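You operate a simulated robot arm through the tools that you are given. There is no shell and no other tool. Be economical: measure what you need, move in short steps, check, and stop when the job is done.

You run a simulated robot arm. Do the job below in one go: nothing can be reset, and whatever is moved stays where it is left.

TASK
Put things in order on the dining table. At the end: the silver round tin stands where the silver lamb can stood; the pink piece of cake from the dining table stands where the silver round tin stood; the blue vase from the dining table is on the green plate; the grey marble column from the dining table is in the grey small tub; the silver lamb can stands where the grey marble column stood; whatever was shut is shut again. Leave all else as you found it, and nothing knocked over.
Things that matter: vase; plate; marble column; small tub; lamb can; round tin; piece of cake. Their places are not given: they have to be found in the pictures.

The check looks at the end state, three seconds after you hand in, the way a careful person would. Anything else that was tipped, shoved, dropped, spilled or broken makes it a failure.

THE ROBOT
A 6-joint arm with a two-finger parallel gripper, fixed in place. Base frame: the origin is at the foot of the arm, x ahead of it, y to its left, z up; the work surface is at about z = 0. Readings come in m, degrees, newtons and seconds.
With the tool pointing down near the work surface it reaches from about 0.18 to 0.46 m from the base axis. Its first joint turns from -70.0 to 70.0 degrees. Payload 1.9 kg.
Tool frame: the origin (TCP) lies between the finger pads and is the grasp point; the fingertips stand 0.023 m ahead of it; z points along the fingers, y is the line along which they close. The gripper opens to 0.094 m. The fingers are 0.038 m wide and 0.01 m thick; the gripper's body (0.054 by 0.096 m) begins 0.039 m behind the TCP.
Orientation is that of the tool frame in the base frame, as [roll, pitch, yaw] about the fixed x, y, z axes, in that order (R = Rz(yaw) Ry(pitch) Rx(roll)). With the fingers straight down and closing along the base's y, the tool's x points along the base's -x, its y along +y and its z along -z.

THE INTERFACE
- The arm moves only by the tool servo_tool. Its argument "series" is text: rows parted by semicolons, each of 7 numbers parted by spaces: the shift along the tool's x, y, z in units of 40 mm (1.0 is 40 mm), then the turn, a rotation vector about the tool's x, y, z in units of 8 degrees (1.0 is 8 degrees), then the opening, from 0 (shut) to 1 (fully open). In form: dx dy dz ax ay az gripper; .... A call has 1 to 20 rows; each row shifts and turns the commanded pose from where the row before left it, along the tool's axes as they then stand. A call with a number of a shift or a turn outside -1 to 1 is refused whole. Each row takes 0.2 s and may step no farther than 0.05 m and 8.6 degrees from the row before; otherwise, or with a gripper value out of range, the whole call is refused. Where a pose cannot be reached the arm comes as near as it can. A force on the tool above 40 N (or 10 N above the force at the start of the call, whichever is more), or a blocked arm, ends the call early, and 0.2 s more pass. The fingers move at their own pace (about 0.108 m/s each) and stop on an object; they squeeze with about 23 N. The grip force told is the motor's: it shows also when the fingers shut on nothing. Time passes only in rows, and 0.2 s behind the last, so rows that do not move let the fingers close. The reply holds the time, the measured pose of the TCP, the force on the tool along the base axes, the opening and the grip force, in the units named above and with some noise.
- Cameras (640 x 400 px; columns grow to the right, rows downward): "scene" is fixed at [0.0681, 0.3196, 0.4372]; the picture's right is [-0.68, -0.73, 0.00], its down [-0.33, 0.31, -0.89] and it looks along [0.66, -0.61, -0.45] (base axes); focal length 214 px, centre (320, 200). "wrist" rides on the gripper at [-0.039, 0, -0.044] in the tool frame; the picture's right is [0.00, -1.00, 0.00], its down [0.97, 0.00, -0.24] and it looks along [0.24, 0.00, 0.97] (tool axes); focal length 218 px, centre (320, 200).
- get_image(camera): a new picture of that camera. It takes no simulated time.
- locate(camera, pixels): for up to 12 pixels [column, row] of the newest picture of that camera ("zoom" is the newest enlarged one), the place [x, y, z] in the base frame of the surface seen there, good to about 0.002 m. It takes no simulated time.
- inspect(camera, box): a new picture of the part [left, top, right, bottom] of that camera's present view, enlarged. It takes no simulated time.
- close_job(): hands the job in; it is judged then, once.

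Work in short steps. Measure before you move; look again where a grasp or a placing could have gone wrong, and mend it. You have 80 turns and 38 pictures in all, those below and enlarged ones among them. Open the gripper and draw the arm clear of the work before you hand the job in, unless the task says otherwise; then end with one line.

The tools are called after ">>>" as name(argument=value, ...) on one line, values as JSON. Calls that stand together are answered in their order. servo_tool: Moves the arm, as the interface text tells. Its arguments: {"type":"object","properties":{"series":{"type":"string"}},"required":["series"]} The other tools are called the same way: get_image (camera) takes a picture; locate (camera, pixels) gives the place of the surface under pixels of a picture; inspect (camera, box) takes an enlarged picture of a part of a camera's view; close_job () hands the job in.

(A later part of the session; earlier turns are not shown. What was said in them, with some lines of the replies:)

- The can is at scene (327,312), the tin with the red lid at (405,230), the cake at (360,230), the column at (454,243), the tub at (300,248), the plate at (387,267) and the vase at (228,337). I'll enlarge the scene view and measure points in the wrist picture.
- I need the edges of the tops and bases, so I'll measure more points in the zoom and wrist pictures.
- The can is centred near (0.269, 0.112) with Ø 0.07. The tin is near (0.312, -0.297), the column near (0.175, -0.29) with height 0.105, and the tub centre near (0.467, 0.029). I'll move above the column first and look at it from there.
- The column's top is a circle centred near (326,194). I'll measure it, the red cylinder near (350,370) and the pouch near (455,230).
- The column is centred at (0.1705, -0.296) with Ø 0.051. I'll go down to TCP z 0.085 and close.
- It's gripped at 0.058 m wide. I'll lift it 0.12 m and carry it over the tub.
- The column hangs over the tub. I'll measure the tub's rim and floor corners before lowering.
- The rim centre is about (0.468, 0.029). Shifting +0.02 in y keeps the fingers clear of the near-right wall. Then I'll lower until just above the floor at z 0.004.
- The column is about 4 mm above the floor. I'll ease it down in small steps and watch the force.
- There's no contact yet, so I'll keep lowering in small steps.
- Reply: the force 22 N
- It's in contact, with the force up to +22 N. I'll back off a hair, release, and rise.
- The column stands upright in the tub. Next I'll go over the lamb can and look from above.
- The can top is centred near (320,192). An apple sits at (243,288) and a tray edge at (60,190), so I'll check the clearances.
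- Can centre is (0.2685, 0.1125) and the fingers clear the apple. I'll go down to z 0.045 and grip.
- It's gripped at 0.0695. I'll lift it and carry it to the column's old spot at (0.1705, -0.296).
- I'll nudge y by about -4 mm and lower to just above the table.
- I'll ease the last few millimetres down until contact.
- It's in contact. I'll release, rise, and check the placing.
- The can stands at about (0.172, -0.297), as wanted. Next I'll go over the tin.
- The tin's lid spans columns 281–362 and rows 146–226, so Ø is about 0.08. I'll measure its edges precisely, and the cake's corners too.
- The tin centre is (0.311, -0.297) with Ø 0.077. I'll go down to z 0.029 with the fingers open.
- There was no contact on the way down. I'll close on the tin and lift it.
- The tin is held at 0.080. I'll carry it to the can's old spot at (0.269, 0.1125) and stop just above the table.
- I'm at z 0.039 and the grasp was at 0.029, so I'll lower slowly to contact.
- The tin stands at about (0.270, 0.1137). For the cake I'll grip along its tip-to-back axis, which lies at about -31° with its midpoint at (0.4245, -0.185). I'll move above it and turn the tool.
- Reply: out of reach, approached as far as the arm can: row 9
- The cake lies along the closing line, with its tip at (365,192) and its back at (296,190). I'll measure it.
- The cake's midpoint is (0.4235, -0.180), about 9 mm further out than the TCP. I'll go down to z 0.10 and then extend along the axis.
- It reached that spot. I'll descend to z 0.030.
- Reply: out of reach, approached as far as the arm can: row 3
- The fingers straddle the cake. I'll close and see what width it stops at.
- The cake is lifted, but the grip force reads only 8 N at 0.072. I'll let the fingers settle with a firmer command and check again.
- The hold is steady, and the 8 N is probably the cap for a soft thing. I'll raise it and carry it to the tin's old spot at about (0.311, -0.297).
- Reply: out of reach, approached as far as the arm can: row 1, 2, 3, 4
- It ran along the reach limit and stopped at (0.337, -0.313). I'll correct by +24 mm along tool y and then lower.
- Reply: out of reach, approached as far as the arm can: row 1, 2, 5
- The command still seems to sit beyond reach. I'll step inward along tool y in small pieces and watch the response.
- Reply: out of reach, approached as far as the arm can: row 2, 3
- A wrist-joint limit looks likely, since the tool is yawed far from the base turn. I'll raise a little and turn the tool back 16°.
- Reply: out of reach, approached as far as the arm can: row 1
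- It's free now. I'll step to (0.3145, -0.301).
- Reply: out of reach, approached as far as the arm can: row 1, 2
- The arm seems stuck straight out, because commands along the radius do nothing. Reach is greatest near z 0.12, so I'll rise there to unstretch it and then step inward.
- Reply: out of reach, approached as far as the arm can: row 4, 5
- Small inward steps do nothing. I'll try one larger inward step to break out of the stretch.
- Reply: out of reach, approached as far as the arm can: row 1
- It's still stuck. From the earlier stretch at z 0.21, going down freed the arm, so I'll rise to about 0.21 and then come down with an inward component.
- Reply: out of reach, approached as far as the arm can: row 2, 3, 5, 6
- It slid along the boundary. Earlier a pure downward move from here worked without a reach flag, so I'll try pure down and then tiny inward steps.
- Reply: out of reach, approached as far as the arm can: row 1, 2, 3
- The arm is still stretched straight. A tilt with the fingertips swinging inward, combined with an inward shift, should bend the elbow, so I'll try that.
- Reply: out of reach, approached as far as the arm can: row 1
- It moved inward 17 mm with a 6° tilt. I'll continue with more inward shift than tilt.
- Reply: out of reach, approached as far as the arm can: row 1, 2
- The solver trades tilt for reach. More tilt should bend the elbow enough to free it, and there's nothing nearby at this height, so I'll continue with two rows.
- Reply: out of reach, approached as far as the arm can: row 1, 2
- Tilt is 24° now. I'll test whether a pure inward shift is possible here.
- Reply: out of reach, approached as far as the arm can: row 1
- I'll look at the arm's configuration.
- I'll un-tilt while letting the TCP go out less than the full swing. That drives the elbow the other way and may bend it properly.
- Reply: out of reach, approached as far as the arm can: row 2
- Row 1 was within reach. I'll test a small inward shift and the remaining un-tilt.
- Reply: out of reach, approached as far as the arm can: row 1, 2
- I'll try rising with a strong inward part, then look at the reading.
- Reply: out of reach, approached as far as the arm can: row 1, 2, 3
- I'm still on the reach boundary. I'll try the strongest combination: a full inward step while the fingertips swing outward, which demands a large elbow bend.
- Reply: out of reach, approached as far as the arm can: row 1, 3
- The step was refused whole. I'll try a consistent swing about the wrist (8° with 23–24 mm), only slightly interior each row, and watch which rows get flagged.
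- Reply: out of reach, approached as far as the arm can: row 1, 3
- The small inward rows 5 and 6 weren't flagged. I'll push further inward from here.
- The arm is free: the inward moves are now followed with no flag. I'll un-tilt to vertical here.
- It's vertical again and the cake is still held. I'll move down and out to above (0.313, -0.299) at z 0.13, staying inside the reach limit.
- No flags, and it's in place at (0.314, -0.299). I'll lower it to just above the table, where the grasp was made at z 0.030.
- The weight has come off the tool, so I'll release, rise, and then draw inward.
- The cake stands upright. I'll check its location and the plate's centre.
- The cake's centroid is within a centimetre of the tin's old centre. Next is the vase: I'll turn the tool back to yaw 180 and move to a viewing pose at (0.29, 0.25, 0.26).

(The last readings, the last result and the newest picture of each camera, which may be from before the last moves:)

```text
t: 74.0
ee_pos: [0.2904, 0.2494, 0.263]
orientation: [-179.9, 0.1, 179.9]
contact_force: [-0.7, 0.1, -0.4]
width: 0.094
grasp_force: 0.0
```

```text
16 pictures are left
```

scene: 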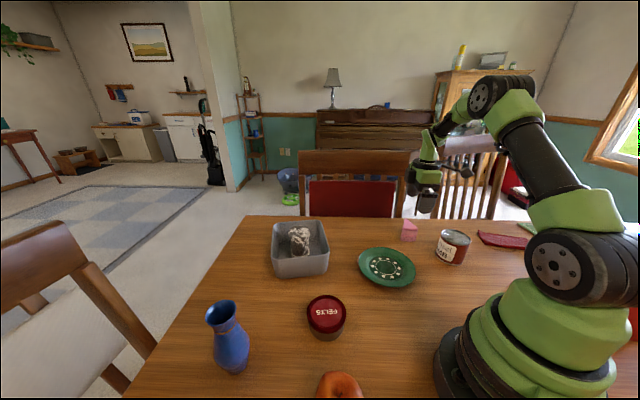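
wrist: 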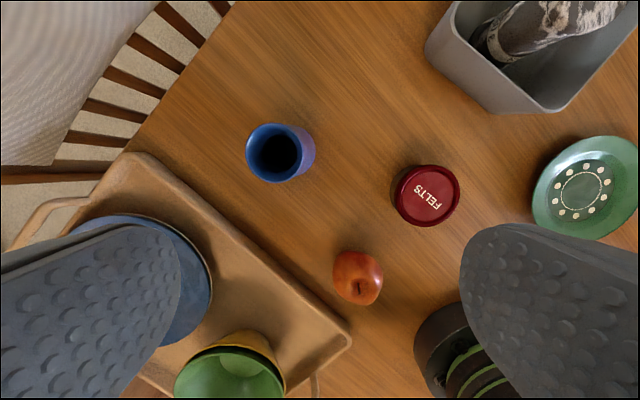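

The vase rim is at (274,153), and the tray's edge runs near (200,190)–(340,330). I'll measure both.

>>> locate(camera="wrist", pixels=[[249, 153], [300, 153], [274, 126], [274, 180], [312, 150], [306, 168], [300, 180], [128, 158], [215, 215], [275, 265], [250, 240], [305, 135]])

>>> inspect(camera="scene", box=[160, 260, 320, 400])

```text
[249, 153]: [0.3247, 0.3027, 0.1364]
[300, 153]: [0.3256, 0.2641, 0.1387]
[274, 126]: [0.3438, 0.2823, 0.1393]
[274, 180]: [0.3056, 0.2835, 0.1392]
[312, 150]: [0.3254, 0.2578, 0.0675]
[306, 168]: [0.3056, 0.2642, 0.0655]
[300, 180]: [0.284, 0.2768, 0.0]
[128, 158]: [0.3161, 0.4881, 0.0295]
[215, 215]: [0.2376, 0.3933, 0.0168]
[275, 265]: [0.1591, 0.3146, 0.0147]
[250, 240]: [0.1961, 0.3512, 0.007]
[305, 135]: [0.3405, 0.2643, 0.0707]
```

```text
2.86 times, centred on (240, 330) of scene
```

zoom: 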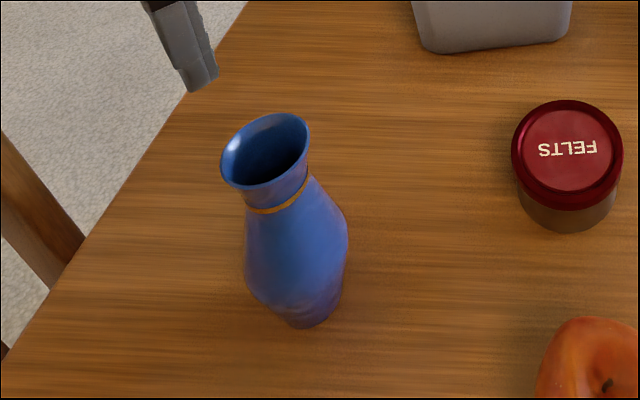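

The vase is centred at (0.325, 0.283), 0.139 tall, with the rim Ø 0.04 and the body about 0.05 wide near z 0.07. I'll lower to z 0.18, move out over it, and check alignment before descending. That stays inside the reach limit.

>>> servo_tool(series="0 0 0.8 0 0 0 1;0 0 0.8 0 0 0 1;0 0 0.45 0 0 0 1;-0.44 0.42 0 0 0 0 1;-0.43 0.42 0 0 0 0 1;0 0 0 0 0 0 1")

>>> get_image(camera="wrist")

```text
t: 75.4
ee_pos: [0.3273, 0.2811, 0.1785]
orientation: [-179.9, 0.1, 179.9]
contact_force: [-0.6, 0.4, -0.4]
width: 0.0938
grasp_force: 0.1
```

```text
14 pictures are left
```

wrist: 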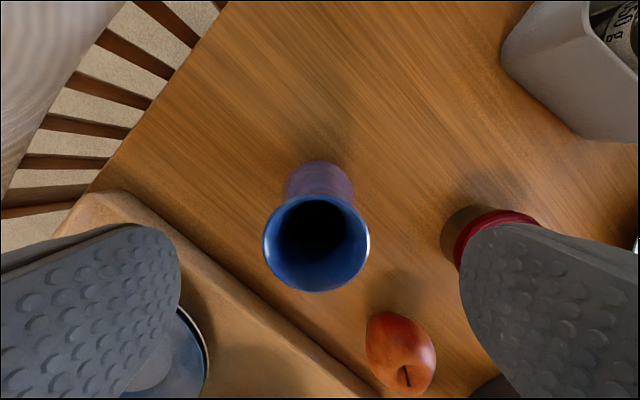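

The rim is centred at (316,243), between the fingers. I'll descend to z 0.104 and close.

>>> servo_tool(series="0 0.03 0.7 0 0 0 1;0 0 0.7 0 0 0 1;0 0 0.45 0 0 0 1;0 0 0 0 0 0 0.7;0 0 0 0 0 0 0.4;0 0 0 0 0 0 0.3;0 0 0 0 0 0 0.3;0 0 0 0 0 0 0.3")

>>> inspect(camera="scene", box=[160, 220, 320, 390])

```text
t: 77.2
ee_pos: [0.3269, 0.2839, 0.1038]
orientation: [180.0, 0.1, 179.9]
contact_force: [-0.7, -0.6, -0.3]
width: 0.0457
grasp_force: 22.7
```

```text
2.35 times, centred on (240, 305) of scene
```

zoom: 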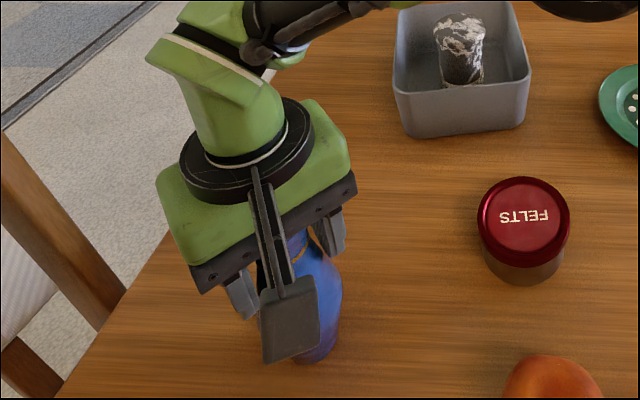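

It's gripped at 0.046 and upright. I'll lift gently by 75 mm and check the hold.

>>> servo_tool(series="0 0 -0.3 0 0 0 0.2;0 0 -0.5 0 0 0 0.2;0 0 -0.6 0 0 0 0.2;0 0 -0.5 0 0 0 0.2;0 0 0 0 0 0 0.2")

>>> inspect(camera="scene", box=[160, 220, 320, 390])

```text
t: 78.4
ee_pos: [0.3279, 0.2827, 0.1811]
orientation: [180.0, 0.1, 179.9]
contact_force: [-0.1, 0.8, -2.0]
width: 0.0456
grasp_force: 22.3
```

```text
2.35 times, centred on (240, 305) of scene
```

zoom: 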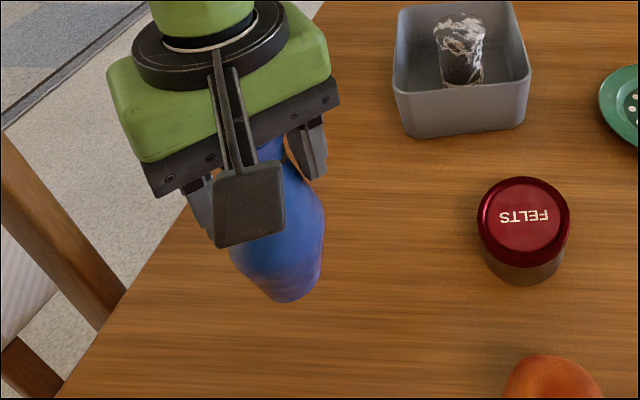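

The vase is held firmly. I'll carry it over the plate's centre at (0.269, -0.112).

>>> servo_tool(series="0.132 -0.898 0 0 0 0 0.2;0.132 -0.898 0 0 0 0 0.2;0.132 -0.898 0 0 0 0 0.2;0.132 -0.898 0 0 0 0 0.2;0.132 -0.898 0 0 0 0 0.2;0.132 -0.898 0 0 0 0 0.2;0.132 -0.898 0 0 0 0 0.2;0.132 -0.898 0 0 0 0 0.2;0.132 -0.898 0 0 0 0 0.2;0.132 -0.898 0 0 0 0 0.2;0.132 -0.898 0 0 0 0 0.2;0 0 0 0 0 0 0.2")

>>> inspect(camera="scene", box=[270, 140, 510, 320])

```text
t: 81.0
ee_pos: [0.2689, -0.1107, 0.1782]
orientation: [180.0, 0.0, 179.9]
contact_force: [0.4, 0.4, -2.4]
width: 0.0453
grasp_force: 23.0
```

```text
2.22 times, centred on (390, 230) of scene
```

zoom: 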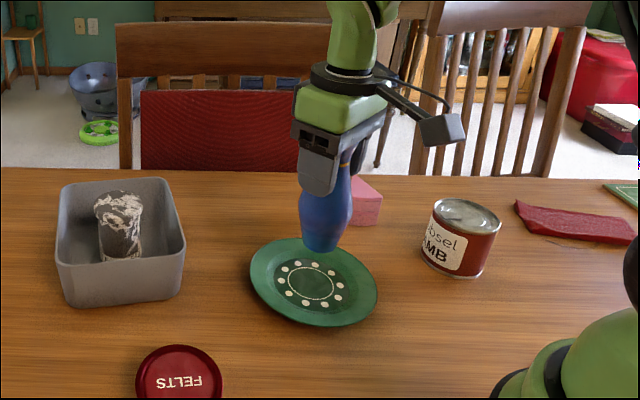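

The vase hangs upright over the plate. The plate's surface is at z 0.009, so contact should come at about TCP z 0.113. I'll lower to 0.118 first.

>>> servo_tool(series="0 0 0.6 0 0 0 0.2;0 0 0.6 0 0 0 0.2;0 0 0.3 0 0 0 0.2;0 0 0 0 0 0 0.2")

>>> servo_tool(series="0 0 0.05 0 0 0 0.2;0 0 0.05 0 0 0 0.2;0 0 0 0 0 0 0.2")

```text
t: 82.0
ee_pos: [0.2698, -0.1101, 0.1214]
orientation: [-179.9, 0.0, 179.9]
contact_force: [0.0, 0.3, -1.0]
width: 0.0453
grasp_force: 23.4
```

```text
t: 82.8
ee_pos: [0.2699, -0.1096, 0.117]
orientation: [179.9, 0.2, 179.9]
contact_force: [-0.4, 0.1, -1.3]
width: 0.0454
grasp_force: 23.4
```

>>> servo_tool(series="0 0 0.05 0 0 0 0.2;0 0 0.03 0 0 0 0.2;0 0 0 0 0 0 0.2")

```text
t: 83.6
ee_pos: [0.2696, -0.1116, 0.1139]
orientation: [-180.0, 0.2, 179.8]
contact_force: [-0.4, -0.6, -1.4]
width: 0.0454
grasp_force: 23.7
```

Still no contact, so I'll lower a little more.

>>> servo_tool(series="0 0 0.03 0 0 0 0.2;0 0 0.03 0 0 0 0.2;0 0 0 0 0 0 0.2")

```text
t: 84.4
ee_pos: [0.2698, -0.1103, 0.1128]
orientation: [-179.9, 0.2, 179.9]
contact_force: [-3.9, 0.6, 33.7]
width: 0.0454
grasp_force: 22.8
```

It's in contact at 34 N. I'll back off about 1.5 mm of command, release, rise, and look.

>>> servo_tool(series="0 0 -0.04 0 0 0 0.2;0 0 0 0 0 0 0.2;0 0 0 0 0 0 0.6;0 0 0 0 0 0 0.9;0 0 0 0 0 0 1;0 0 -0.4 0 0 0 1;0 0 -0.8 0 0 0 1;0 0 -0.9 0 0 0 1;0 0 -0.9 0 0 0 1;0.4 0.4 -0.5 0 0 0 1;0 0 0 0 0 0 1")

>>> get_image(camera="scene")

>>> get_image(camera="wrist")

```text
t: 86.8
ee_pos: [0.2555, -0.0946, 0.2547]
orientation: [180.0, 0.2, 179.9]
contact_force: [-0.9, 0.3, -1.1]
width: 0.0941
grasp_force: 0.1
```

```text
10 pictures are left
```

scene: 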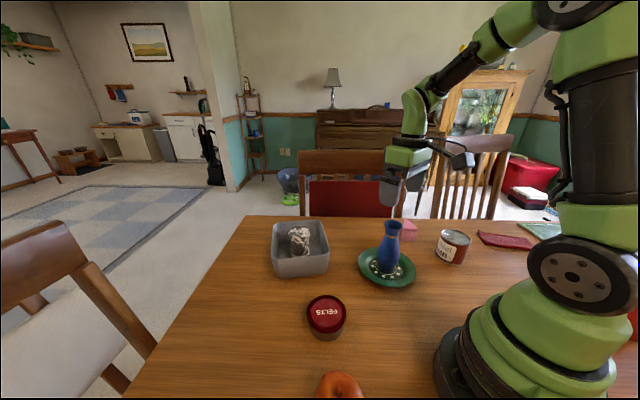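

```text
9 pictures are left
```

wrist: 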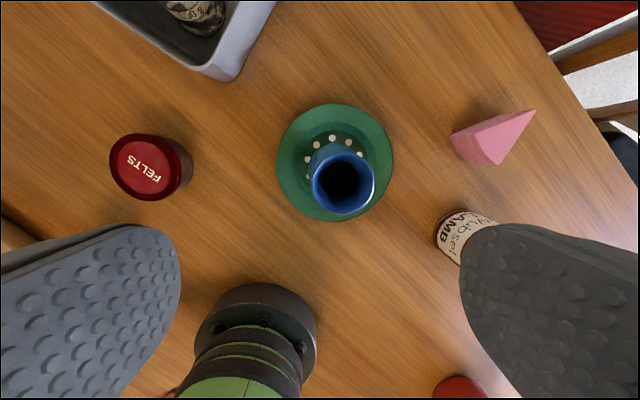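

The vase stands upright on the plate, the column is in the tub, and the tin, cake and can are all in their places. I'll raise the arm clear before handing in.

>>> servo_tool(series="0 0 -0.8 0 0 0 1;0 0 -0.8 0 0 0 1;0 0 -0.6 0 0 0 1;0 0 0 0 0 0 1")

```text
t: 87.8
ee_pos: [0.2548, -0.0942, 0.3417]
orientation: [-179.9, 0.0, 179.9]
contact_force: [0.5, -0.7, 0.5]
width: 0.094
grasp_force: 0.0
```

The arm is clear and the gripper is open, so I'm handing in.

>>> close_job()

```text
The job is handed in.
```

I handed in the finished job: all five items are where the task asked, upright in the last pictures. The cake's centre is about 9 mm from the tin's old centre, and nothing was shut to begin with.
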